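You operate a simulated robot arm through the tools that you are given. There is no shell and no other tool. Be economical: measure what you need, move in short steps, check, and stop when the job is done.

You are at the controls of a simulated two-armed robot. One attempt, no reset.

TASK
Fetch box 62 from the upper drawer into the teal tote.
Fine: the drawer opens while the orange table button is held; shut it again.

Only the result counts: the job must be done as asked and must still hold three seconds after the hand-in. Knocking over, shifting, dropping, spilling or breaking anything else fails it.

THE ROBOT
Two 6-joint arms with two-finger parallel grippers on one trunk, on a base that drives. Base frame: it is fixed to the floor where the robot stands at the start and does not move with it; the origin is under the middle of the robot, x ahead of it, y to its left, z up. Units: mm, rad, N and s.
The left shoulder is at the start at [60, 187, 1147], the right one opposite. With the tool pointing down near the work surface each hand reaches from about 100 to 560 mm from the robot's upright axis, wherever it stands, measured 20 degrees to its own side. Places, roughly: orange table button [500, 0, 900]; upper blue drawer [600, -200, 700]; inside of the teal tote [700, -700, 900]. Payload 1.57 kg a hand.
Tool frame (each hand has its own): the origin (TCP) lies between the finger pads and is the grasp point; the fingertips stand 30 mm ahead of it; z points along the fingers, y is the line along which they close. The gripper opens to 110 mm. The fingers are 24 mm wide and 12 mm thick; the gripper's body (48 by 112 mm) begins 78 mm behind the TCP.
Orientation is that of the tool frame in the base frame, as [roll, pitch, yaw] about the fixed x, y, z axes, in that order (R = Rz(yaw) Ry(pitch) Rx(roll)). With the fingers straight down and closing along the base's y, the tool's x points along the base's -x, its y along +y and its z along -z.

THE INTERFACE
- The arms move only by the tool move_arm. It takes "left_moves", "right_moves" or both (then of equal length, played together; a hand with none holds still); each is text: rows parted by semicolons, each of 7 numbers parted by spaces: the turn, a rotation vector about the tool's x, y, z in rad, then the shift along the tool's x, y, z in mm, then the finger opening in mm, from 0 to 110. In form: ax ay az x y z gripper; .... A call has 1 to 12 rows; each row is the pose to reach, as a shift and turn from the pose commanded when the call began, along the tool's axes at that moment. A row lasts 0.2 s, in which the tool goes at most 50 mm and 0.15 rad; a call with a longer step from one row to the next is refused whole, and so is a gripper value outside its range. Where a pose cannot be reached the arm comes as near as it can. A force on the tool above 40 N (or 10 N above the force at the start of the call, whichever is more), or a blocked arm, ends the call early, and 0.2 s more pass. Each finger travels about 153 mm/s and halts on what it meets, pressing with about 43 N; the grip force reading is that of the motor and also rises with nothing between the fingers. The clock runs only during rows and for 0.2 s after the last one: add rows that repeat a pose to give the fingers time. It gives the time, the measured TCP pose, the force on the tool (base axes), the opening and the grip force at its end, in the units of the frame above (readings bear some noise).
- Cameras (640 x 400 px; columns grow to the right, rows downward): "scene" is now at [-0.4, -28.1, 1675]; the picture's right is [-0.45, -0.89, 0.00], its down [-0.78, 0.39, -0.49] and it looks along [0.43, -0.22, -0.87] (base axes); focal length 294 px, centre (320, 200). "left" rides on the left gripper at [70, -16, -141] in its tool frame; the picture's right is [0.23, 0.97, 0.00], its down [-0.86, 0.20, -0.48] and it looks along [-0.47, 0.11, 0.88] (tool axes); focal length 222 px, centre (320, 200). "right" rides on the right gripper at [70, 16, -141] in its tool frame; the picture's right is [-0.23, 0.97, 0.00], its down [-0.86, -0.20, -0.48] and it looks along [-0.47, -0.11, 0.88] (tool axes); focal length 222 px, centre (320, 200). There is no depth. A picture from a camera that has moved, and an enlarged one, comes with that camera's place and axes in the base frame and with its lens.
- get_image(camera): a new picture of that camera. The clock stands still meanwhile.
- lift_body(by): slides the trunk up (or, below 0, down) by that many mm; the arms and the scene camera ride with it, the base frame stays. It gives what a move gives, with no picture.
- drive_base(legs): drives the robot by 1 to 6 legs, each [ahead, left, turn to the left] in mm, mm and rad, along the robot's own axes; the way and the turn of a leg run together, so that a leg with both is an arc; at most 1500 mm and 3.142 rad a leg. The arms and the cameras ride along, it lands a little off, and it stops where it bumps. It gives what a move gives.
- head_to(pan, tilt): turns the head with the scene camera to pan (to the left, within 1.501 rad either way) and tilt (down, from -0.506 to 1.204), counted from straight ahead of the robot. It gives what a move gives.
- enlarge(camera, box): a new picture of the part [left, top, right, bottom] of that camera's present view, enlarged. The clock stands still meanwhile.
- job_done(): hands the job in; it is judged then, once.

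Go step by step. Nothing tells you exact positions but the pictures and the camera data: compare them with the known pose of the tool, close in by small moves and look again before you grip or let go. The budget is 120 turns and 108 pictures, counting those below and the enlarged ones. Unless the task says otherwise, let go and move clear before handing in, and close with one line.

The tools are called after "Request:" as name(argument=value, ...) on one line, values as JSON. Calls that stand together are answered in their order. move_arm: Moves the arms, as the interface text tells. Its arguments: {"type":"object","properties":{"left_moves":{"type":"string"},"right_moves":{"type":"string"}},"required":[]} The other tools are called the same way: lift_body (by) slides the trunk up or down; drive_base (legs) drives the base; head_to (pan, tilt) turns the head that bears the scene camera; get_image (camera) takes a picture; enlarge (camera, box) takes an enlarged picture of a part of a camera's view; job_done () hands the job in.

At the start:

```text
time_s: 0.0
left_eef_pos: [402.5, -54.5, 1140.3]
left_orientation: [3.141, 0.0, 3.141]
left_force: [-0.6, 0.6, 0.3]
left_opening: 110.1
left_finger_force: 0.2
right_eef_pos: [275.9, -403.3, 1182.3]
right_orientation: [-3.141, 0.0, -3.14]
right_force: [0.1, 0.3, -0.1]
right_opening: 110.1
right_finger_force: 0.0
trunk travel left (down, up): [-775.0, 215.0]
robot x, y, heading: [-1.0, 3.2, 0.003]
head pan, tilt: [-0.468, 1.061]
```

scene: 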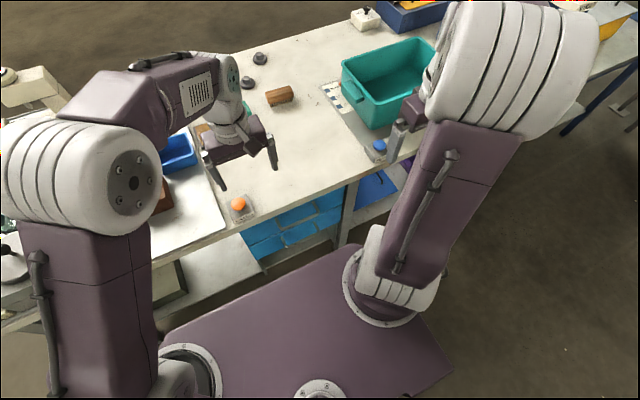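
right: 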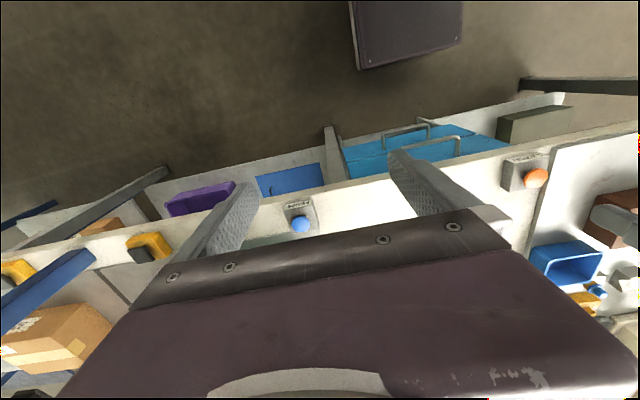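
left: 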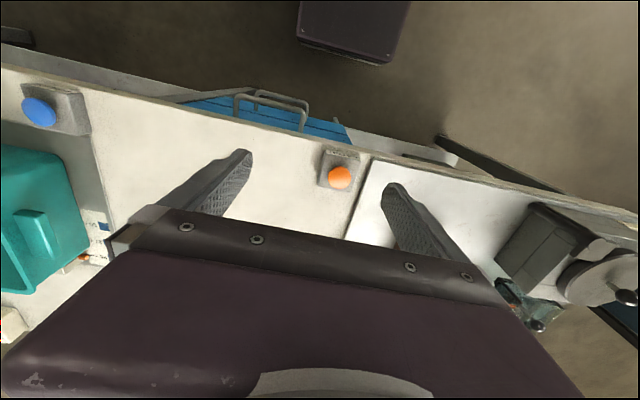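

The orange button triangulates to about [481, 2, 900], on the table's front edge, with the blue drawers under the table to its right. I'll look at the drawers more closely first.

Request:
enlarge(camera="scene", box=[200, 140, 440, 290])

Request:
enlarge(camera="right", box=[240, 60, 560, 260])

```text
2.67 times, centred on (320, 215) of scene
camera zoom: at [-0.4, -28.1, 1675.0], right [-0.45, -0.89, 0.0], down [-0.78, 0.39, -0.49], along [0.43, -0.22, -0.87], focal length 783 px, centre (320, 160)
```

zoom: 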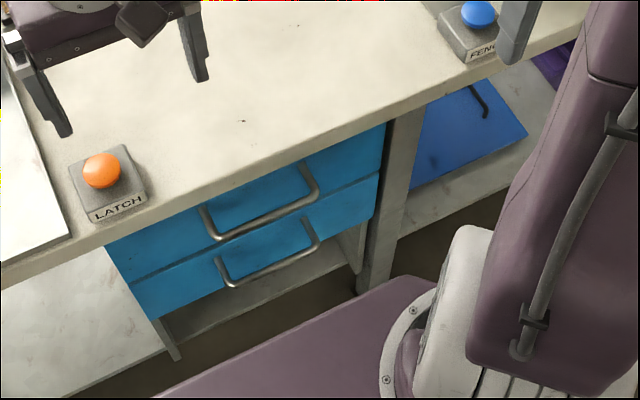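

```text
2.00 times, centred on (400, 160) of right
camera zoom: at [207.0, -386.4, 1322.7], right [0.23, 0.97, 0.0], down [0.86, -0.2, 0.48], along [0.47, -0.11, -0.88], focal length 444 px, centre (160, 280)
```

zoom: 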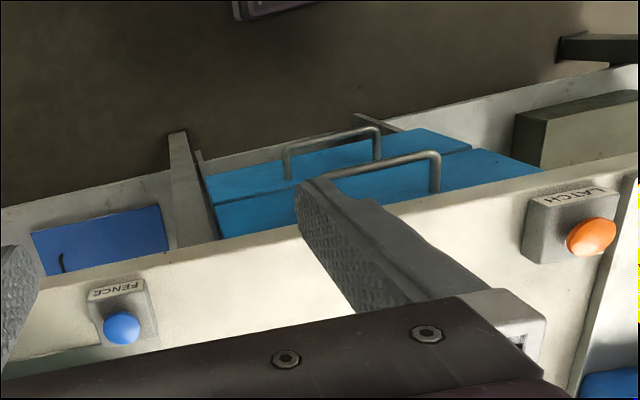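

Handle bar of the upper drawer comes out at about x=400, y -90..-229, z=776, with the table edge near x=400 just above. I'll look around at the tote and the floor space before moving.

Request:
head_to(pan=-0.75, tilt=0.7)

Request:
get_image(camera="scene")

Request:
head_to(pan=0.0, tilt=1.2)

Request:
get_image(camera="scene")

```text
time_s: 0.8
left_eef_pos: [402.4, -53.7, 1140.6]
left_orientation: [-3.141, 0.001, 3.141]
left_force: [0.0, -0.1, -0.1]
left_opening: 110.0
left_finger_force: 0.1
right_eef_pos: [276.5, -403.5, 1180.4]
right_orientation: [3.141, -0.001, -3.14]
right_force: [0.0, -0.1, 0.1]
right_opening: 109.8
right_finger_force: 0.0
trunk travel left (down, up): [-775.0, 215.0]
robot x, y, heading: [0.2, -3.2, -0.005]
head pan, tilt: [-0.75, 0.7]
```

```text
102 pictures are left
camera scene: at [3.1, -56.2, 1702.5], right [-0.68, -0.73, 0.0], down [-0.47, 0.44, -0.76], along [0.56, -0.52, -0.64], focal length 294 px, centre (320, 200)
```

scene: 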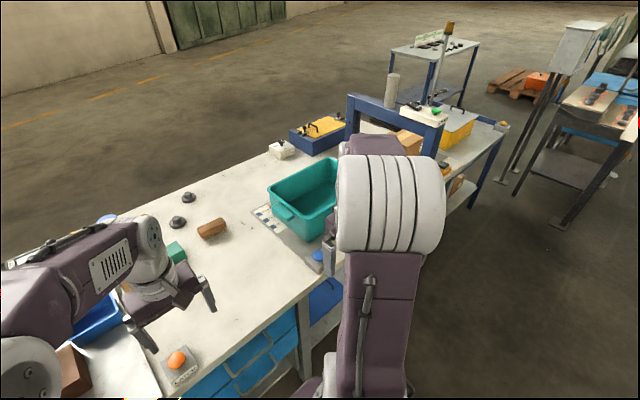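

```text
time_s: 1.9
left_eef_pos: [403.2, -53.7, 1139.6]
left_orientation: [3.141, 0.0, 3.142]
left_force: [0.1, -0.1, 0.3]
left_opening: 110.1
left_finger_force: 0.1
right_eef_pos: [275.7, -402.1, 1181.0]
right_orientation: [3.14, -0.001, -3.14]
right_force: [-0.5, 0.6, 0.4]
right_opening: 110.2
right_finger_force: 0.1
trunk travel left (down, up): [-775.0, 215.0]
robot x, y, heading: [2.0, 2.0, -0.005]
head pan, tilt: [0.0, 1.201]
```

```text
101 pictures are left
camera scene: at [-3.0, 1.5, 1666.7], right [0.0, -1.0, 0.0], down [-0.93, 0.0, -0.36], along [0.36, 0.0, -0.93], focal length 294 px, centre (320, 200)
```

scene: 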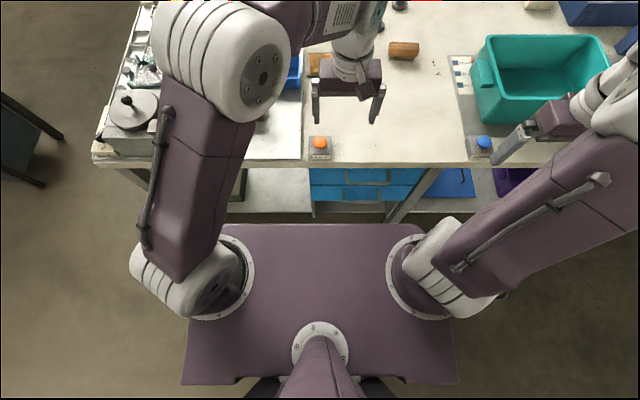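

The purple plate is the robot's shoulder plate; table edge is about x=410. I'll back off 100 mm to make room for the drawer, then pose the arms.

Request:
drive_base(legs=[[-100, 0, 0]])

```text
time_s: 3.1
left_eef_pos: [304.8, -54.5, 1139.4]
left_orientation: [-3.141, -0.002, 3.141]
left_force: [-0.5, 0.4, 0.7]
left_opening: 110.0
left_finger_force: 0.0
right_eef_pos: [177.8, -402.8, 1181.4]
right_orientation: [-3.141, -0.001, -3.14]
right_force: [-0.1, -0.3, -0.6]
right_opening: 110.3
right_finger_force: 0.1
trunk travel left (down, up): [-775.0, 215.0]
robot x, y, heading: [-98.4, 0.0, 0.003]
head pan, tilt: [0.0, 1.201]
```

Now the left hand goes above the button with closed fingers, and the right hand turns so the fingers close across the handle.

Request:
move_arm(left_moves="0 0 0 -16 5 10 60; 0 0 0 -32 10 20 20; 0 0 0 -48 15 35 0; 0 0 0 -64 20 50 0; 0 0 0 -80 26 65 0; 0 0 0 -96 31 80 0; 0 0 0 -112 36 95 0; 0 0 0 -128 41 110 0; 0 0 0 -144 46 120 0; 0 0 0 -160 51 130 0; 0 0 0 -176 56 140 0", right_moves="0 0 0.143 -2 9 12 110; 0 0 0.286 -4 18 24 110; 0 0 0.428 -6 27 36 110; 0 0 0.571 -8 37 48 110; 0 0 0.714 -10 46 60 110; 0 0 0.857 -12 55 72 110; 0 0 1.0 -14 65 84 110; 0 0 1.142 -16 74 96 110; 0 0 1.285 -18 83 108 110; 0 0 1.428 -20 93 120 110; 0 0 1.571 -22 103 131 110")

Request:
get_image(camera="left")

Request:
get_image(camera="scene")

```text
time_s: 5.5
left_eef_pos: [467.4, 1.0, 1004.0]
left_orientation: [3.141, -0.002, -3.14]
left_force: [0.0, -0.7, -0.1]
left_opening: 0.0
left_finger_force: 21.5
left hand out of reach, approached as far as the arm can: row 11
right_eef_pos: [199.2, -299.4, 1050.9]
right_orientation: [3.141, -0.001, 1.569]
right_force: [-0.2, 0.0, 0.0]
right_opening: 110.3
right_finger_force: 0.0
trunk travel left (down, up): [-775.0, 215.0]
robot x, y, heading: [-97.6, 1.5, 0.001]
head pan, tilt: [0.0, 1.201]
```

```text
100 pictures are left
camera left: at [399.5, -15.8, 1147.5], right [-0.23, 0.97, 0.0], down [0.86, 0.2, 0.48], along [0.46, 0.11, -0.88], focal length 222 px, centre (320, 200)
```

left: 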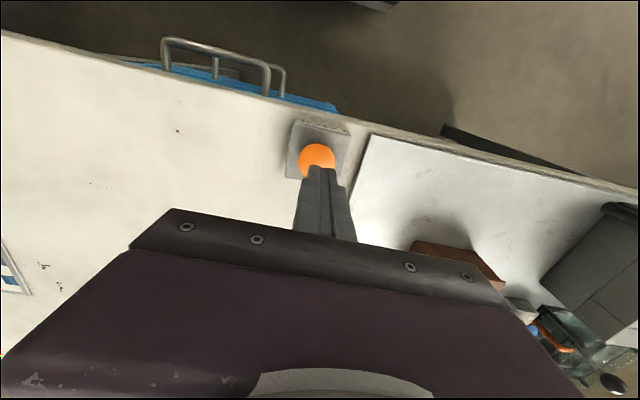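

```text
99 pictures are left
camera scene: at [-102.0, 2.0, 1666.7], right [0.0, -1.0, 0.0], down [-0.93, 0.0, -0.36], along [0.36, 0.0, -0.93], focal length 294 px, centre (320, 200)
```

scene: 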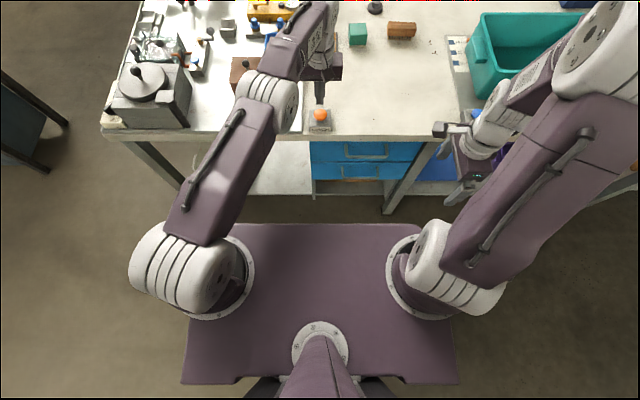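

Left hand is just out of reach of the button (button ≈ [477, 0, 908]), so I'll go 40 mm forward and then continue the right hand's turn toward the handle.

Request:
drive_base(legs=[[40, 0, 0]])

```text
time_s: 6.4
left_eef_pos: [502.4, -0.8, 1008.6]
left_orientation: [-3.14, 0.005, 3.141]
left_force: [-1.0, 0.0, 0.7]
left_opening: 0.0
left_finger_force: 21.0
right_eef_pos: [233.4, -299.4, 1051.5]
right_orientation: [3.137, 0.001, 1.57]
right_force: [-0.2, 0.2, 1.0]
right_opening: 110.0
right_finger_force: 0.0
trunk travel left (down, up): [-775.0, 215.0]
robot x, y, heading: [-56.5, -3.9, -0.003]
head pan, tilt: [0.0, 1.201]
```

Request:
move_arm(left_moves="0 0 0 5 0 0 0; 0 0 0 10 0 0 0; 0 0 0 15 0 0 0; 0 0 0 20 0 0 0; 0 0 0 25 0 0 0; 0 0 0 25 0 15 0; 0 0 0 25 0 30 0; 0 0 0 25 0 40 0", right_moves="-0.131 0 0 17 4 25 90; -0.262 0 0 35 8 50 80; -0.393 0 0 52 12 75 80; -0.524 0 0 70 16 100 80; -0.655 0 0 87 20 125 80; -0.785 0 0 104 24 150 80; -0.916 0 0 122 28 175 80; -1.047 0 0 139 30 200 80")

Request:
get_image(camera="right")

Request:
get_image(camera="scene")

Request:
get_image(camera="left")

```text
time_s: 8.0
left_eef_pos: [483.2, 1.1, 979.1]
left_orientation: [-3.142, -0.004, 3.141]
left_force: [0.1, 0.2, -0.5]
left_opening: 0.0
left_finger_force: 20.8
right_eef_pos: [341.5, -241.9, 940.0]
right_orientation: [2.031, 0.092, 1.566]
right_force: [-0.2, -0.7, -0.2]
right_opening: 80.4
right_finger_force: 0.0
right hand out of reach, approached as far as the arm can: row 2, 3, 4, 5, 6, 7
trunk travel left (down, up): [-775.0, 215.0]
robot x, y, heading: [-64.4, -0.8, -0.004]
head pan, tilt: [0.0, 1.201]
stopped in row 7 (right hand): the arm was blocked; the commanded pose is now the measured one
```

```text
98 pictures are left
camera right: at [223.0, -164.5, 1010.3], right [0.43, -0.15, 0.89], down [-0.52, -0.85, 0.11], along [0.74, -0.51, -0.44], focal length 222 px, centre (320, 200)
```

right: 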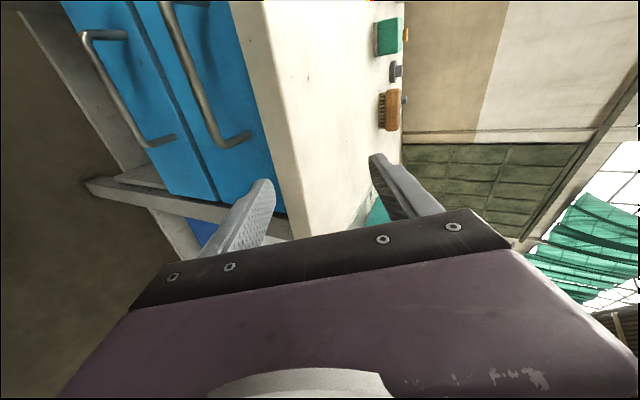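

```text
97 pictures are left
camera scene: at [-60.7, 2.7, 1666.6], right [0.0, -1.0, 0.0], down [-0.93, 0.0, -0.36], along [0.36, 0.0, -0.93], focal length 294 px, centre (320, 200)
```

scene: 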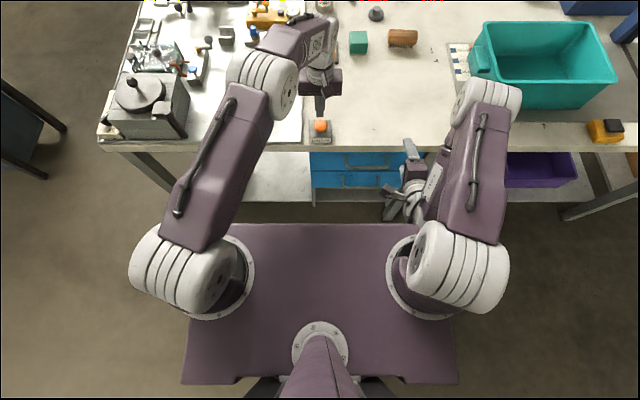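

```text
96 pictures are left
camera left: at [415.2, -15.8, 1121.9], right [-0.23, 0.97, 0.0], down [0.86, 0.2, 0.48], along [0.46, 0.11, -0.88], focal length 222 px, centre (320, 200)
```

left: 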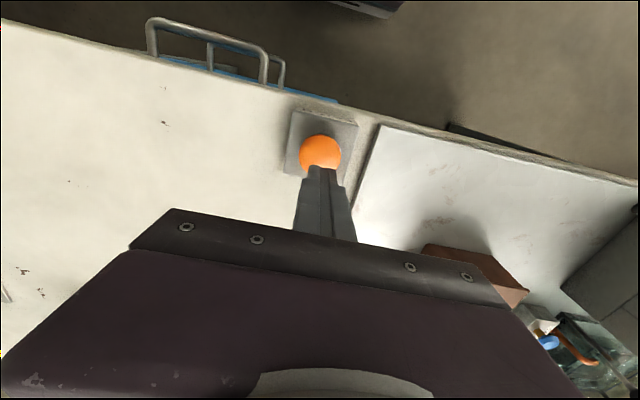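

Tilting so far was awkward for the arm; a 35° tilt from vertical also fits around the handle and is easier to reach. I'll re-pose the right hand that way in front of the upper handle.

Request:
move_arm(right_moves="0.08 0.007 0.014 14 -5 2 60; 0.17 0.014 0.027 28 -10 4 50; 0.25 0.02 0.041 43 -15 6 40; 0.33 0.027 0.055 57 -20 8 40; 0.42 0.034 0.068 71 -25 10 40; 0.5 0.041 0.082 85 -30 11 40")

Request:
get_image(camera="right")

Request:
get_image(camera="scene")

```text
time_s: 9.3
left_eef_pos: [482.1, -0.9, 979.1]
left_orientation: [3.141, -0.001, -3.139]
left_force: [0.2, -0.2, 0.4]
left_opening: 0.0
left_finger_force: 21.0
right_eef_pos: [338.8, -242.0, 906.6]
right_orientation: [2.527, -0.051, 1.58]
right_force: [0.4, -0.6, 0.0]
right_opening: 40.1
right_finger_force: 0.2
right hand out of reach, approached as far as the arm can: row 1, 2, 3, 4, 5, 6
trunk travel left (down, up): [-775.0, 215.0]
robot x, y, heading: [-60.1, 1.9, -0.005]
head pan, tilt: [0.0, 1.201]
```

```text
95 pictures are left
camera right: at [270.0, -179.3, 1034.9], right [0.8, -0.25, 0.55], down [-0.43, -0.87, 0.23], along [0.42, -0.42, -0.8], focal length 222 px, centre (320, 200)
```

right: 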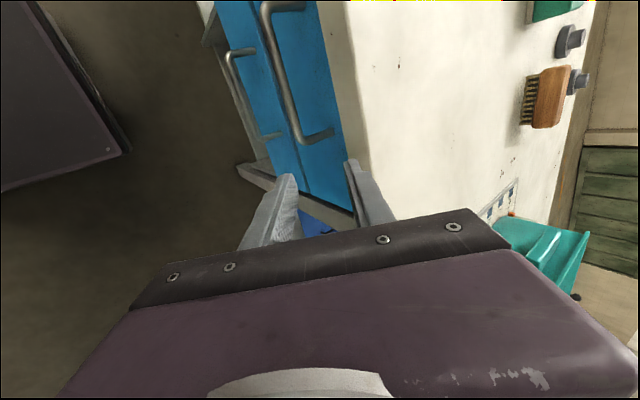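

```text
94 pictures are left
camera scene: at [-62.6, 2.7, 1666.6], right [0.0, -1.0, 0.0], down [-0.93, 0.0, -0.36], along [0.36, 0.0, -0.93], focal length 294 px, centre (320, 200)
```

scene: 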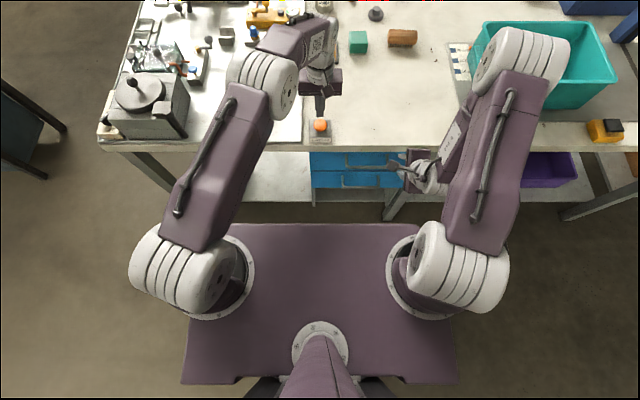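

The right arm is simply folded too tightly there. Raising the trunk a bit gives it room while the left still reaches the button.

Request:
lift_body(by=70)

```text
time_s: 10.4
left_eef_pos: [483.1, 0.5, 1050.7]
left_orientation: [3.141, -0.001, -3.14]
left_force: [0.5, -0.2, -0.3]
left_opening: 0.0
left_finger_force: 21.3
right_eef_pos: [337.8, -242.7, 976.5]
right_orientation: [2.526, -0.051, 1.578]
right_force: [-0.1, 0.0, 0.1]
right_opening: 39.9
right_finger_force: 0.1
trunk travel left (down, up): [-845.0, 145.0]
robot x, y, heading: [-62.3, 2.1, 0.001]
head pan, tilt: [0.0, 1.201]
```

Request:
move_arm(left_moves="0 0 0 1 0 20 0; 0 0 0 2 0 40 0; 0 0 0 3 0 60 0; 0 0 0 4 0 80 0; 0 0 0 5 0 95 0", right_moves="0 -0.008 -0.006 15 -13 18 40; 0 -0.017 -0.012 31 -26 37 40; 0 -0.025 -0.017 46 -40 56 40; 0 -0.034 -0.023 62 -53 75 40; 0 -0.042 -0.029 77 -66 93 40")

Request:
get_image(camera="right")

Request:
get_image(camera="left")

```text
time_s: 11.6
left_eef_pos: [478.5, 0.3, 955.3]
left_orientation: [-3.141, 0.0, 3.141]
left_force: [-0.2, -0.7, 0.2]
left_opening: 0.1
left_finger_force: 20.8
right_eef_pos: [334.4, -235.8, 864.2]
right_orientation: [2.517, -0.049, 1.612]
right_force: [-0.2, -0.2, 0.0]
right_opening: 40.1
right_finger_force: 0.0
right hand out of reach, approached as far as the arm can: row 1, 2, 3, 4, 5
trunk travel left (down, up): [-845.0, 145.0]
robot x, y, heading: [-60.8, -0.3, -0.002]
head pan, tilt: [0.0, 1.201]
```

```text
93 pictures are left
camera right: at [262.7, -175.4, 992.1], right [0.8, -0.22, 0.56], down [-0.4, -0.89, 0.23], along [0.44, -0.41, -0.8], focal length 222 px, centre (320, 200)
```

right: 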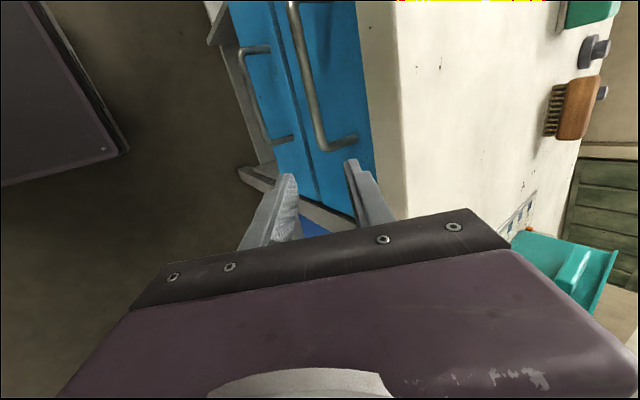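

```text
92 pictures are left
camera left: at [409.7, -17.2, 1097.4], right [-0.23, 0.97, 0.0], down [0.86, 0.2, 0.48], along [0.47, 0.11, -0.88], focal length 222 px, centre (320, 200)
```

left: 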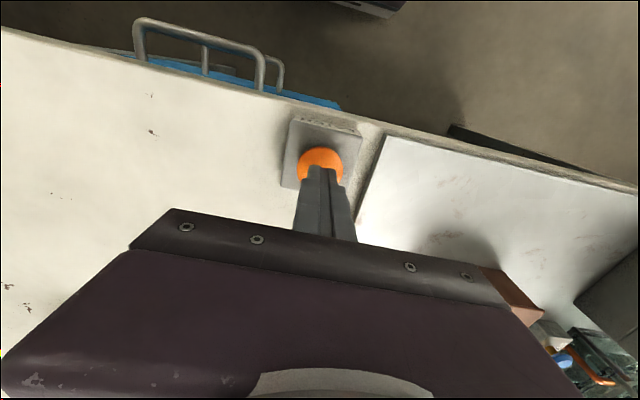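

The wrist can't get there with that roll. A simpler option is to hook the bar from behind with natural wrist roll (both fingers behind the bar, slight forward tilt), so I'll turn the right hand back to that.

Request:
move_arm(right_moves="0.025 0.025 -0.141 5 1 -4 50; 0.05 0.05 -0.282 10 2 -8 60; 0.075 0.075 -0.424 15 3 -11 60; 0.1 0.1 -0.565 20 3 -14 60; 0.125 0.125 -0.706 25 4 -17 60; 0.15 0.15 -0.847 30 5 -20 60; 0.175 0.175 -0.988 36 6 -24 60; 0.2 0.2 -1.129 41 6 -28 60; 0.225 0.225 -1.271 46 7 -31 60; 0.25 0.25 -1.412 51 8 -35 60; 0.275 0.275 -1.553 57 9 -38 60")

Request:
get_image(camera="right")

```text
time_s: 14.0
left_eef_pos: [477.8, 0.4, 954.5]
left_orientation: [-3.141, -0.003, -3.141]
left_force: [-0.5, 0.2, 0.5]
left_opening: 0.0
left_finger_force: 21.2
right_eef_pos: [330.2, -193.8, 910.6]
right_orientation: [3.062, 0.261, -3.115]
right_force: [0.6, -0.4, -0.3]
right_opening: 59.9
right_finger_force: 0.1
right hand out of reach, approached as far as the arm can: row 9, 10, 11
trunk travel left (down, up): [-845.0, 145.0]
robot x, y, heading: [-61.8, 1.8, 0.001]
head pan, tilt: [0.0, 1.201]
```

```text
91 pictures are left
camera right: at [226.3, -191.7, 1027.9], right [0.17, 0.98, 0.13], down [0.71, -0.22, 0.67], along [0.68, -0.02, -0.73], focal length 222 px, centre (320, 200)
```

right: 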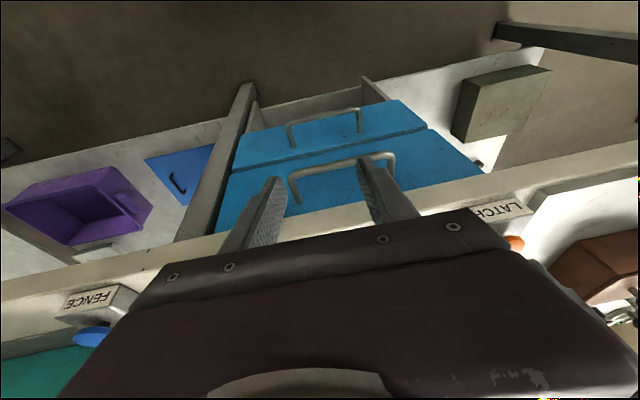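

Orientation is right now; bar refined to about [404, -157, 783], drawer front ≈ x 452. Moving to just above the gap behind the bar.

Request:
move_arm(right_moves="0.016 0 0.01 -10 5 23 60; 0.032 0 0.02 -20 10 46 60; 0.048 0 0.03 -30 15 65 60; 0.064 0 0.04 -45 21 80 60; 0.08 0 0.047 -62 27 92 60")

Request:
get_image(camera="right")

Request:
get_image(camera="left")

```text
time_s: 15.2
left_eef_pos: [476.8, 1.2, 953.5]
left_orientation: [3.141, -0.002, 3.141]
left_force: [-0.4, -0.6, 0.3]
left_opening: 0.0
left_finger_force: 21.2
right_eef_pos: [403.7, -236.5, 837.4]
right_orientation: [3.133, 0.269, 3.139]
right_force: [-0.2, -0.2, 0.4]
right_opening: 60.0
right_finger_force: 0.1
right hand out of reach, approached as far as the arm can: row 1, 2, 3, 4, 5
trunk travel left (down, up): [-845.0, 145.0]
robot x, y, heading: [-61.5, -2.0, -0.002]
head pan, tilt: [0.0, 1.201]
```

```text
90 pictures are left
camera right: at [299.8, -222.1, 954.8], right [0.22, 0.97, 0.07], down [0.7, -0.21, 0.69], along [0.68, -0.1, -0.72], focal length 222 px, centre (320, 200)
```

right: 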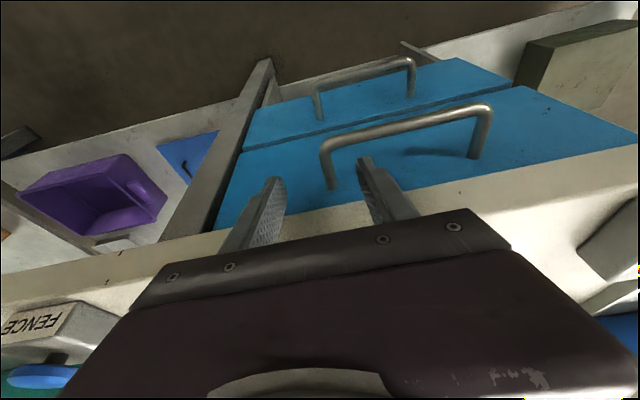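

```text
89 pictures are left
camera left: at [409.4, -17.1, 1097.5], right [-0.23, 0.97, 0.0], down [0.86, 0.2, 0.48], along [0.46, 0.11, -0.88], focal length 222 px, centre (320, 200)
```

left: 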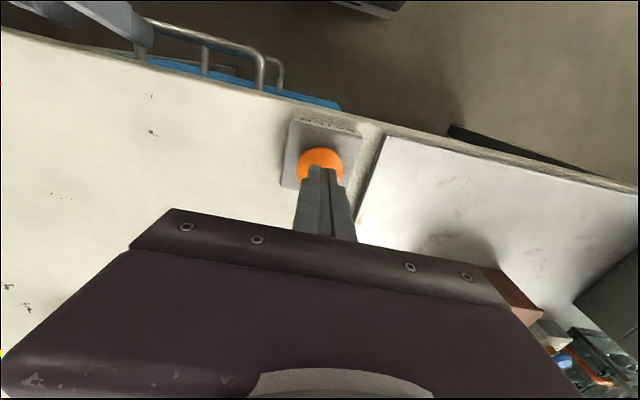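

Request:
get_image(camera="scene")

```text
88 pictures are left
camera scene: at [-62.6, 1.3, 1736.6], right [0.0, -1.0, 0.0], down [-0.93, 0.0, -0.36], along [0.36, 0.0, -0.93], focal length 294 px, centre (320, 200)
```

scene: 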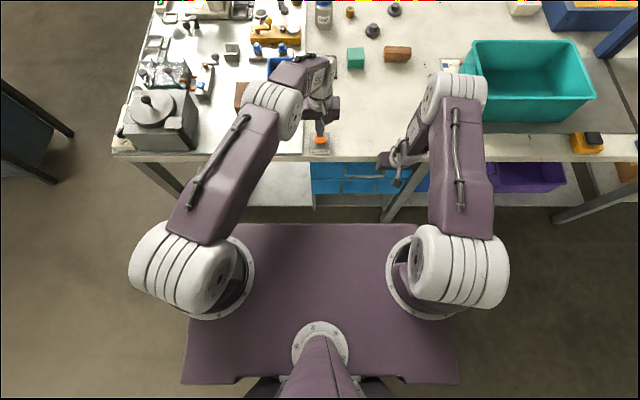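

The right arm seems limited toward the middle, so I'll shift the base left 80 and forward 40 mm; first retract the right hand a little.

Request:
move_arm(left_moves="0 0 0 0 0 -10 0; 0 0 0 0 0 -20 0; 0 0 0 0 0 -20 0", right_moves="0 0 0 9 -1 -10 60; 0 0 0 18 -2 -21 60; 0 0 0 27 -4 -31 60")

Request:
drive_base(legs=[[40, 80, 0]])

Request:
get_image(camera="right")

Request:
get_image(camera="left")

```text
time_s: 16.0
left_eef_pos: [477.0, 0.6, 974.1]
left_orientation: [3.141, -0.002, 3.141]
left_force: [0.3, -0.4, -0.5]
left_opening: 0.0
left_finger_force: 21.3
right_eef_pos: [379.7, -231.7, 861.3]
right_orientation: [3.11, 0.259, 3.128]
right_force: [-0.3, 0.1, -0.8]
right_opening: 59.8
right_finger_force: 0.0
right hand out of reach, approached as far as the arm can: row 1, 2, 3
trunk travel left (down, up): [-845.0, 145.0]
robot x, y, heading: [-56.2, -4.8, 0.002]
head pan, tilt: [0.0, 1.201]
```

```text
time_s: 17.1
left_eef_pos: [515.4, 79.3, 975.3]
left_orientation: [-3.141, 0.003, -3.141]
left_force: [0.5, -0.1, -0.7]
left_opening: 0.1
left_finger_force: 20.9
right_eef_pos: [415.5, -152.4, 861.6]
right_orientation: [3.11, 0.253, 3.129]
right_force: [-24.1, -10.7, -5.1]
right_opening: 50.7
right_finger_force: 0.1
trunk travel left (down, up): [-845.0, 145.0]
robot x, y, heading: [-21.2, 77.9, -0.007]
head pan, tilt: [0.0, 1.201]
```

```text
87 pictures are left
camera right: at [312.8, -138.2, 981.6], right [0.22, 0.97, 0.09], down [0.71, -0.22, 0.67], along [0.67, -0.09, -0.74], focal length 222 px, centre (320, 200)
```

right: 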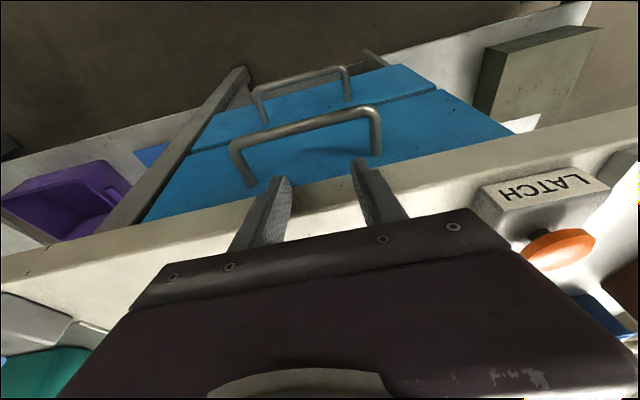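

```text
86 pictures are left
camera left: at [445.9, 63.0, 1118.2], right [-0.23, 0.97, 0.0], down [0.85, 0.2, 0.48], along [0.47, 0.11, -0.88], focal length 222 px, centre (320, 200)
```

left: 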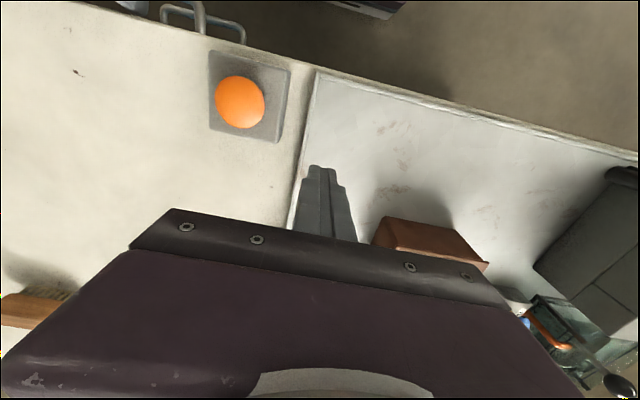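

Fingers are lightly touching the table edge (edge ≈ x 431), so I back the right hand off 12 mm and bring the left hand back above the button.

Request:
move_arm(left_moves="0 0 0 9 -20 0 0; 0 0 0 19 -40 0 0; 0 0 0 28 -60 0 0; 0 0 0 38 -79 0 0", right_moves="0 0 0 12 0 -3 60; 0.01 0 0 14 -3 -3 60; 0.03 0 0 14 -5 -3 60; 0.03 0 0 14 -5 -3 60")

Request:
get_image(camera="left")

Request:
get_image(camera="scene")

```text
time_s: 18.1
left_eef_pos: [479.7, -0.2, 974.0]
left_orientation: [3.141, 0.0, 3.14]
left_force: [-0.2, 0.7, -0.3]
left_opening: 0.0
left_finger_force: 21.2
right_eef_pos: [408.5, -150.2, 861.9]
right_orientation: [3.099, 0.247, 3.124]
right_force: [0.8, 0.2, 0.0]
right_opening: 60.1
right_finger_force: 0.0
right hand out of reach, approached as far as the arm can: row 1, 2, 3, 4
trunk travel left (down, up): [-845.0, 145.0]
robot x, y, heading: [-17.5, 77.7, 0.002]
head pan, tilt: [0.0, 1.201]
```

```text
85 pictures are left
camera left: at [410.5, -17.2, 1117.2], right [-0.23, 0.97, 0.0], down [0.86, 0.2, 0.48], along [0.47, 0.11, -0.88], focal length 222 px, centre (320, 200)
```

left: 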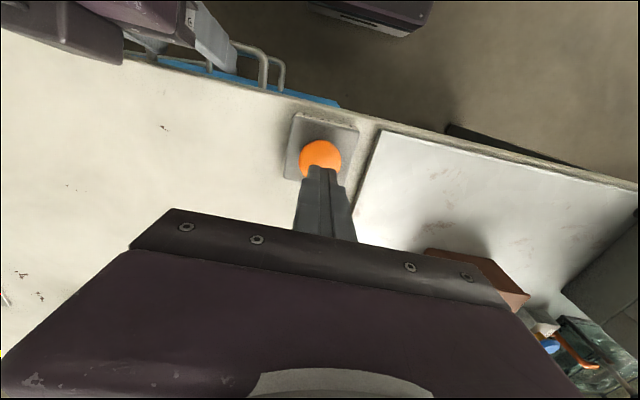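

```text
84 pictures are left
camera scene: at [-23.9, 79.2, 1736.6], right [0.0, -1.0, 0.0], down [-0.93, 0.0, -0.36], along [0.36, 0.0, -0.93], focal length 294 px, centre (320, 200)
```

scene: 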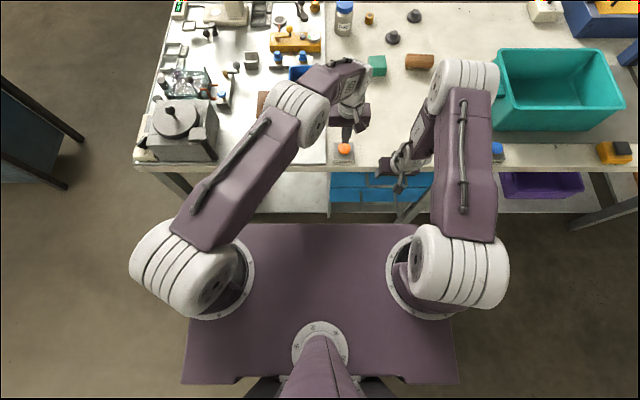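

Now lower the right fingers behind the bar.

Request:
move_arm(right_moves="0 0 0 5.4 -5 11 60; 0 0 0 5.4 -5 21 60; 0 0 0 5.7 -7 37 60; 0 0 0 4.5 -7 52 60; 0 0 0 4.3 -7 68 60")

Request:
get_image(camera="right")

Request:
enlarge(camera="left", box=[0, 0, 360, 225])

```text
time_s: 19.3
left_eef_pos: [478.7, 1.2, 973.8]
left_orientation: [3.141, -0.001, -3.14]
left_force: [0.3, -0.7, 0.1]
left_opening: 0.2
left_finger_force: 21.3
right_eef_pos: [427.7, -160.2, 792.3]
right_orientation: [3.127, 0.246, 3.128]
right_force: [-12.0, -0.1, 3.7]
right_opening: 60.0
right_finger_force: 0.1
right hand out of reach, approached as far as the arm can: row 1, 2, 3, 4, 5
trunk travel left (down, up): [-845.0, 145.0]
robot x, y, heading: [-22.6, 80.9, 0.001]
head pan, tilt: [0.0, 1.201]
```

```text
83 pictures are left
camera right: at [325.8, -143.6, 913.1], right [0.23, 0.97, 0.07], down [0.71, -0.22, 0.67], along [0.66, -0.1, -0.74], focal length 222 px, centre (320, 200)
```

right: 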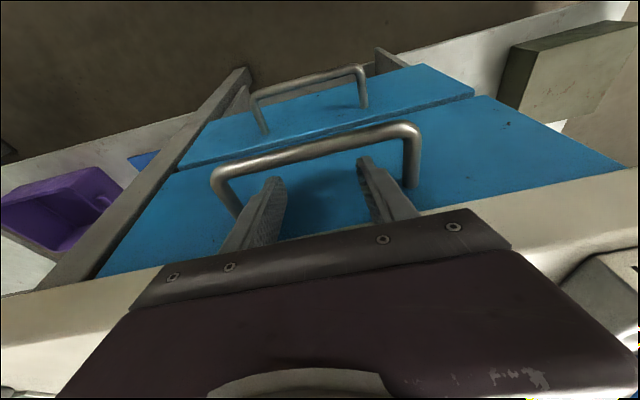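

```text
1.78 times, centred on (180, 112) of left
camera zoom: at [410.2, -15.8, 1117.3], right [-0.23, 0.97, 0.0], down [0.86, 0.2, 0.48], along [0.47, 0.11, -0.88], focal length 395 px, centre (569, 356)
```

zoom: 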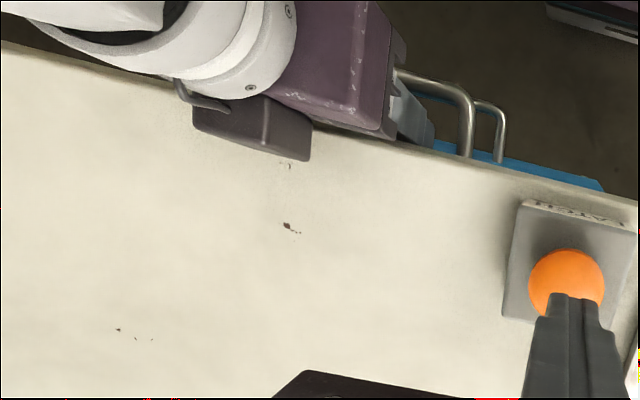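

The fingers are behind the bar. Now press the button with the left hand.

Request:
move_arm(left_moves="0 0 0 1 0 10 0; 0 0 0 2 0 20 0; 0 0 0 2 0 28 0; 0 0 0 2 0 34 0; 0 0 0 2 0 40 0; 0 0 0 2 0 46 0; 0 0 0 2 0 52 0")

Request:
get_image(camera="left")

```text
time_s: 21.0
left_eef_pos: [476.3, 1.4, 930.5]
left_orientation: [-3.135, 0.012, -3.142]
left_force: [-13.7, 8.0, 30.4]
left_opening: 0.1
left_finger_force: 21.0
right_eef_pos: [425.5, -158.1, 796.1]
right_orientation: [3.129, 0.253, 3.128]
right_force: [0.1, 0.4, -0.7]
right_opening: 60.0
right_finger_force: 0.1
trunk travel left (down, up): [-845.0, 145.0]
robot x, y, heading: [-19.6, 79.1, 0.0]
head pan, tilt: [0.0, 1.201]
stopped in row 7 (left hand): the force on the tool passed its limit (the readings are from after the stop); the commanded pose is now the measured one
```

```text
81 pictures are left
camera left: at [406.5, -15.6, 1073.3], right [-0.23, 0.97, -0.01], down [0.85, 0.2, 0.49], along [0.48, 0.1, -0.87], focal length 222 px, centre (320, 200)
```

left: 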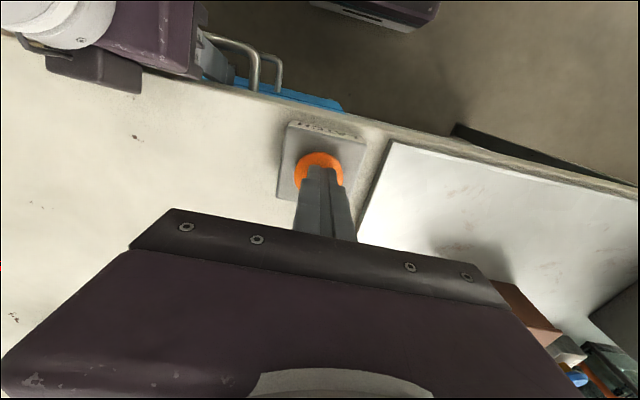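

Button is pressed (30 N). Pull the drawer with the right hand while the left holds.

Request:
move_arm(right_moves="0 0 0 10 0 -2.5 60; 0 0 0 19 0 -5 60; 0 0 0 29 0 -7.5 60; 0 0 0 39 0 -10 60; 0 0 0 48 0 -12.5 60; 0 0 0 58 0 -15 60")

Request:
get_image(camera="right")

```text
time_s: 22.4
left_eef_pos: [476.6, 1.6, 928.8]
left_orientation: [-3.135, 0.015, 3.14]
left_force: [-6.9, 7.0, 41.4]
left_opening: 0.0
left_finger_force: 21.1
right_eef_pos: [390.7, -145.1, 794.1]
right_orientation: [3.091, 0.243, 3.119]
right_force: [0.0, -0.2, -0.2]
right_opening: 59.8
right_finger_force: 0.1
right hand out of reach, approached as far as the arm can: row 2, 3, 4, 5, 6
trunk travel left (down, up): [-845.0, 145.0]
robot x, y, heading: [-20.1, 77.3, -0.003]
head pan, tilt: [0.0, 1.201]
```

```text
80 pictures are left
camera right: at [290.7, -133.3, 914.8], right [0.23, 0.97, 0.1], down [0.71, -0.24, 0.66], along [0.66, -0.08, -0.75], focal length 222 px, centre (320, 200)
```

right: 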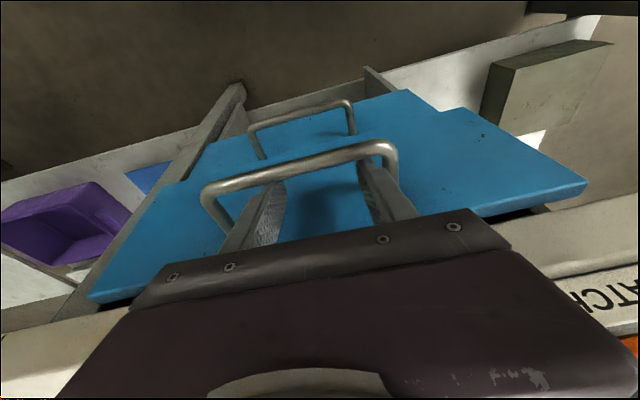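

The drawer is out by about 30 mm and the arm is at its inner limit. I'll release the button and draw the rest by driving the base back, checking whether it remains unlatched.

Request:
move_arm(left_moves="0 0 0 0 0 -25 0; 0 0 0 0 0 -50 0; 0 0 0 0 0 -75 0; 0 0 0 0 0 -75 0")

Request:
drive_base(legs=[[-60, 0, 0]])

Request:
get_image(camera="right")

```text
time_s: 23.4
left_eef_pos: [480.6, 0.3, 1001.6]
left_orientation: [-3.138, 0.007, 3.141]
left_force: [0.2, 1.0, 0.4]
left_opening: 0.0
left_finger_force: 21.3
right_eef_pos: [396.2, -146.7, 790.6]
right_orientation: [3.091, 0.236, 3.12]
right_force: [0.3, 0.6, -0.3]
right_opening: 59.9
right_finger_force: 0.1
trunk travel left (down, up): [-845.0, 145.0]
robot x, y, heading: [-18.4, 79.1, 0.004]
head pan, tilt: [0.0, 1.201]
```

```text
time_s: 24.3
left_eef_pos: [425.6, -0.4, 999.3]
left_orientation: [-3.136, 0.004, 3.142]
left_force: [0.4, -0.2, 0.0]
left_opening: 0.0
left_finger_force: 21.2
right_eef_pos: [338.7, -146.3, 789.8]
right_orientation: [3.09, 0.231, 3.12]
right_force: [0.3, 0.2, 0.4]
right_opening: 59.8
right_finger_force: 0.1
trunk travel left (down, up): [-845.0, 145.0]
robot x, y, heading: [-82.7, 80.1, -0.001]
head pan, tilt: [0.0, 1.201]
```

```text
79 pictures are left
camera right: at [239.3, -134.9, 910.9], right [0.23, 0.97, 0.1], down [0.72, -0.24, 0.65], along [0.65, -0.08, -0.75], focal length 222 px, centre (320, 200)
```

right: 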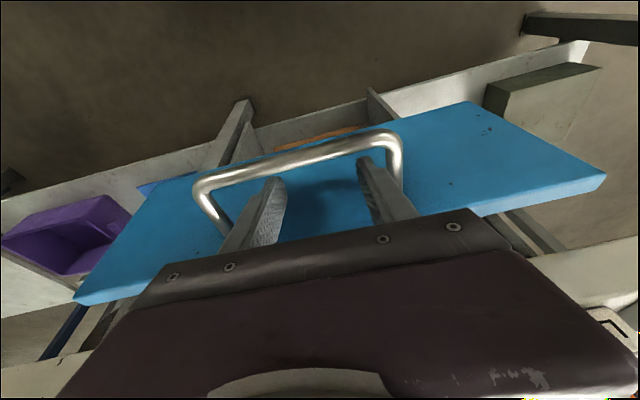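

It stays free. I'll keep backing up to open it wider.

Request:
drive_base(legs=[[-130, 0, 0]])

Request:
get_image(camera="right")

Request:
get_image(camera="scene")

```text
time_s: 25.6
left_eef_pos: [289.2, 1.0, 1001.5]
left_orientation: [-3.138, 0.006, -3.141]
left_force: [-0.2, 0.2, -0.8]
left_opening: 0.0
left_finger_force: 21.2
right_eef_pos: [205.5, -146.4, 790.3]
right_orientation: [3.09, 0.236, 3.119]
right_force: [0.3, 0.4, 0.5]
right_opening: 60.0
right_finger_force: 0.0
trunk travel left (down, up): [-845.0, 145.0]
robot x, y, heading: [-211.4, 82.1, -0.001]
head pan, tilt: [0.0, 1.201]
```

```text
78 pictures are left
camera right: at [105.0, -134.9, 912.1], right [0.23, 0.97, 0.1], down [0.72, -0.24, 0.65], along [0.66, -0.08, -0.75], focal length 222 px, centre (320, 200)
```

right: 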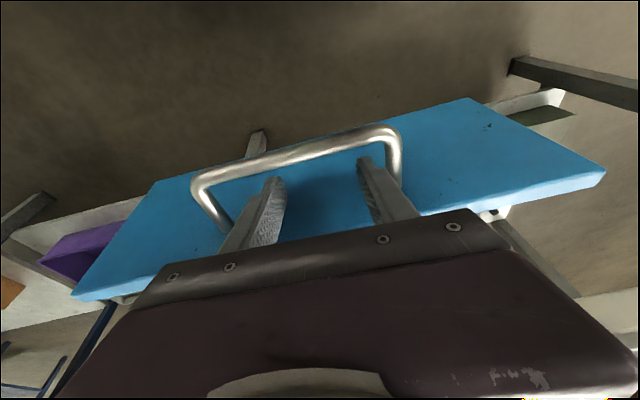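

```text
77 pictures are left
camera scene: at [-213.1, 81.0, 1736.6], right [0.0, -1.0, 0.0], down [-0.93, 0.0, -0.36], along [0.36, 0.0, -0.93], focal length 294 px, centre (320, 200)
```

scene: 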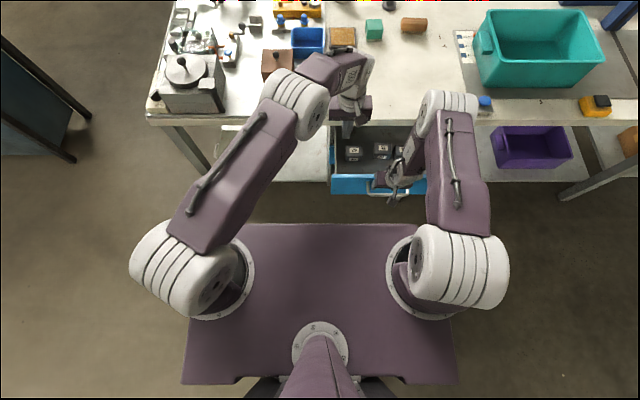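

The drawer is open about 200 mm and small boxes are visible inside. Zoom in to read the labels.

Request:
enlarge(camera="scene", box=[320, 110, 440, 200])

Request:
get_image(camera="left")

```text
4.44 times, centred on (380, 155) of scene
camera zoom: at [-213.1, 81.0, 1736.6], right [0.0, -1.0, 0.0], down [-0.93, 0.0, -0.36], along [0.36, 0.0, -0.93], focal length 1306 px, centre (53, 400)
```

zoom: 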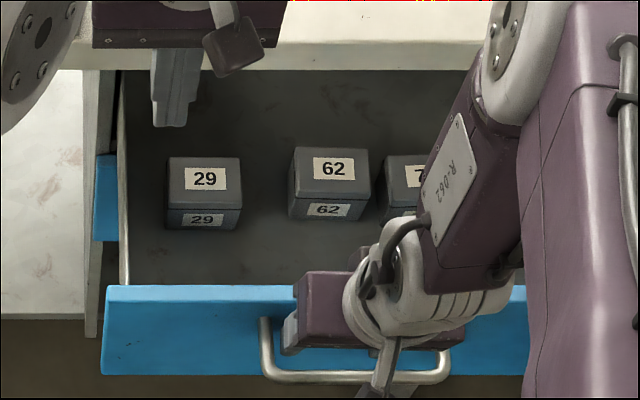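

```text
75 pictures are left
camera left: at [220.6, -15.6, 1143.8], right [-0.23, 0.97, -0.01], down [0.85, 0.2, 0.48], along [0.47, 0.11, -0.88], focal length 222 px, centre (320, 200)
```

left: 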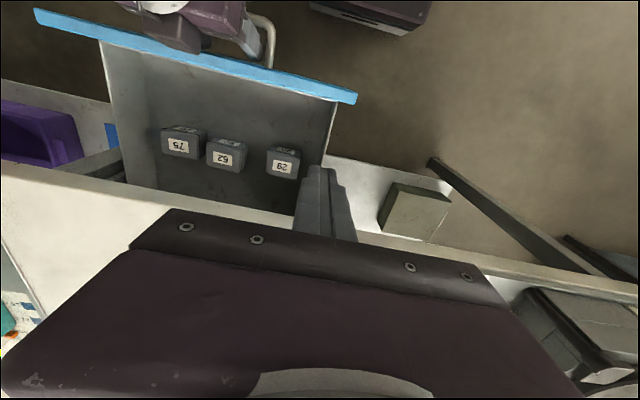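

Box 62 sits in the middle at about [391, -161, top 745], with only ~12 mm to box 75, so it must be gripped front-to-back. That needs the drawer further out, clear of the table edge.

Request:
drive_base(legs=[[-90, 0, 0]])

Request:
get_image(camera="left")

Request:
enlarge(camera="scene", box=[300, 80, 460, 200])

```text
time_s: 26.7
left_eef_pos: [200.1, 2.3, 1001.0]
left_orientation: [-3.139, 0.004, -3.141]
left_force: [0.8, -0.6, 0.4]
left_opening: 0.1
left_finger_force: 21.2
right_eef_pos: [112.8, -146.0, 790.7]
right_orientation: [3.092, 0.234, 3.118]
right_force: [-0.1, -0.4, 0.0]
right_opening: 60.1
right_finger_force: 0.0
trunk travel left (down, up): [-845.0, 145.0]
robot x, y, heading: [-305.5, 81.0, 0.001]
head pan, tilt: [0.0, 1.201]
```

```text
74 pictures are left
camera left: at [130.4, -15.7, 1143.4], right [-0.23, 0.97, -0.01], down [0.85, 0.2, 0.48], along [0.47, 0.11, -0.88], focal length 222 px, centre (320, 200)
```

left: 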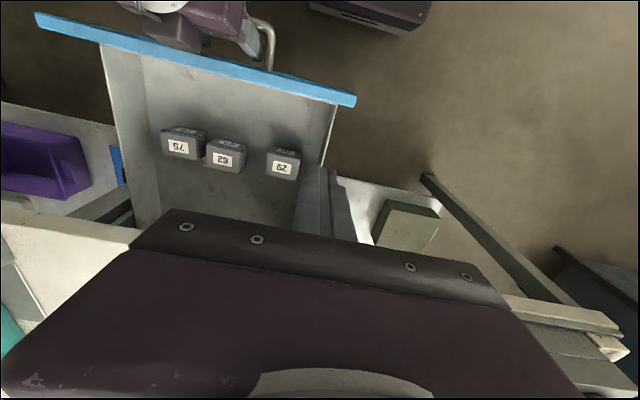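

```text
3.33 times, centred on (380, 140) of scene
camera zoom: at [-303.0, 80.9, 1736.6], right [0.0, -1.0, 0.0], down [-0.93, 0.0, -0.36], along [0.36, 0.0, -0.93], focal length 979 px, centre (120, 400)
```

zoom: 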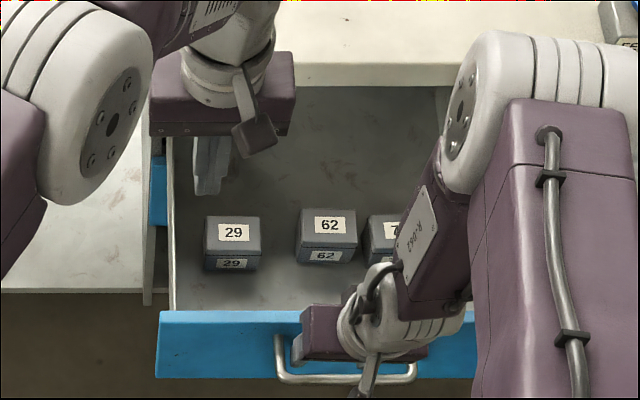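

Drawer is out ~310 mm, box 62 now at about [301, -161, 745]. Unhook the right fingers and raise, moving the left hand aside.

Request:
move_arm(left_moves="0 0 0 0 17 -5 0; 0 0 0 0 33 -15 0; 0 0 0 0 50 -25 0; 0 0 0 0 67 -35 0; 0 0 0 0 84 -45 0; 0 0 0 0 100 -50 0", right_moves="0 0 0 -6.8 0 1.6 60; 0 0 0 -6.8 0 -25 60; 0 0 0 -6.8 0 -60 60; 0 0 0 -6.8 0 -95 60; 0 0 0 -6.8 0 -130 60; 0 0 0 -6.8 0 -160 60")

Request:
get_image(camera="right")

```text
time_s: 28.1
left_eef_pos: [196.3, 100.9, 1052.0]
left_orientation: [-3.137, 0.01, -3.142]
left_force: [-1.0, 0.1, 0.2]
left_opening: 0.0
left_finger_force: 21.4
right_eef_pos: [81.9, -153.0, 949.3]
right_orientation: [3.084, 0.234, 3.116]
right_force: [0.2, -1.0, 0.3]
right_opening: 60.1
right_finger_force: 0.0
right hand out of reach, approached as far as the arm can: row 3, 4, 5
trunk travel left (down, up): [-845.0, 145.0]
robot x, y, heading: [-304.0, 77.5, -0.003]
head pan, tilt: [0.0, 1.201]
```

```text
72 pictures are left
camera right: at [-18.5, -141.7, 1071.0], right [0.23, 0.97, 0.11], down [0.72, -0.24, 0.65], along [0.66, -0.08, -0.75], focal length 222 px, centre (320, 200)
```

right: 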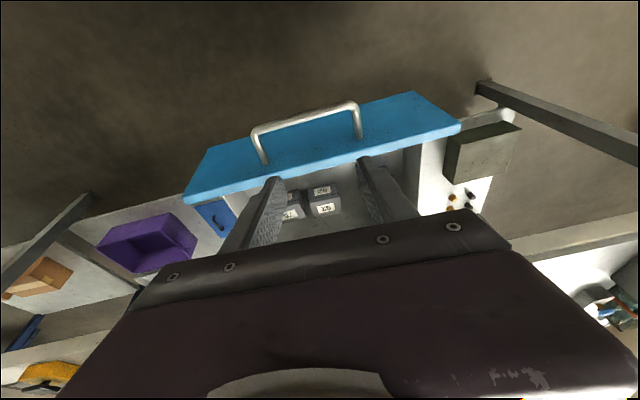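

Request:
move_arm(right_moves="0.022 0.017 0.142 -8 -6 -8 70; 0.043 0.034 0.284 -16 -12 -15 80; 0.065 0.051 0.426 -24 -17 -23 90; 0.087 0.068 0.568 -32 -23 -31 100; 0.108 0.085 0.71 -40 -29 -39 105; 0.13 0.103 0.853 -48 -35 -46 105; 0.151 0.12 0.995 -56 -41 -54 105; 0.173 0.137 1.137 -64 -47 -62 105; 0.195 0.154 1.279 -72 -52 -70 105; 0.216 0.171 1.421 -80 -58 -77 105; 0.238 0.188 1.563 -88 -64 -85 105")

Request:
drive_base(legs=[[185, 0, 0]])

Request:
get_image(camera="right")

Request:
get_image(camera="scene")

```text
time_s: 30.5
left_eef_pos: [198.6, 101.4, 1051.2]
left_orientation: [-3.137, 0.008, 3.14]
left_force: [-0.2, -0.2, -1.0]
left_opening: 0.0
left_finger_force: 20.8
right_eef_pos: [146.8, -224.0, 1049.5]
right_orientation: [-3.105, -0.016, 1.55]
right_force: [0.1, -0.2, 0.3]
right_opening: 105.1
right_finger_force: 0.0
right hand out of reach, approached as far as the arm can: row 4, 5, 6
trunk travel left (down, up): [-845.0, 145.0]
robot x, y, heading: [-303.2, 82.2, 0.0]
head pan, tilt: [0.0, 1.201]
```

```text
time_s: 32.1
left_eef_pos: [380.0, 102.3, 1054.5]
left_orientation: [-3.137, 0.011, -3.14]
left_force: [-1.0, -0.1, -0.1]
left_opening: 0.0
left_finger_force: 20.9
right_eef_pos: [330.2, -222.3, 1049.7]
right_orientation: [-3.109, -0.018, 1.553]
right_force: [-0.4, 0.0, 0.3]
right_opening: 105.0
right_finger_force: 0.0
trunk travel left (down, up): [-845.0, 145.0]
robot x, y, heading: [-120.0, 76.1, 0.005]
head pan, tilt: [0.0, 1.201]
```

```text
71 pictures are left
camera right: at [352.8, -155.7, 1191.4], right [0.97, -0.24, -0.04], down [-0.2, -0.86, 0.47], along [-0.14, -0.45, -0.88], focal length 222 px, centre (320, 200)
```

right: 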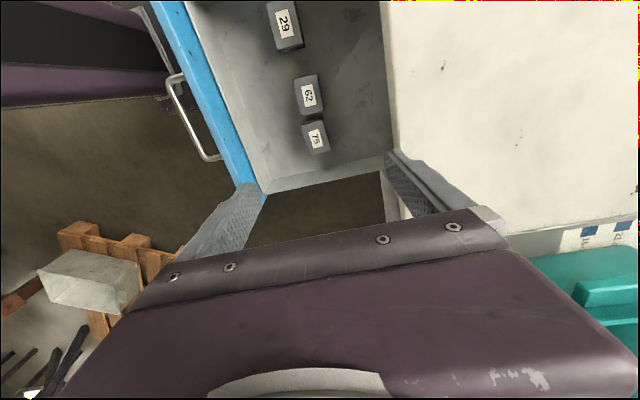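

```text
70 pictures are left
camera scene: at [-125.4, 81.5, 1736.6], right [0.0, -1.0, 0.0], down [-0.93, 0.0, -0.36], along [0.36, 0.0, -0.93], focal length 294 px, centre (320, 200)
```

scene: 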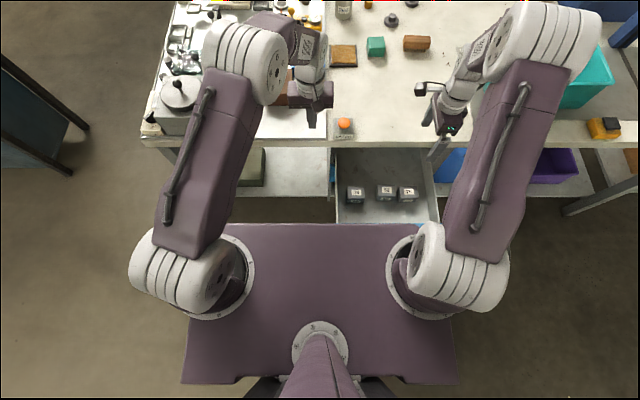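

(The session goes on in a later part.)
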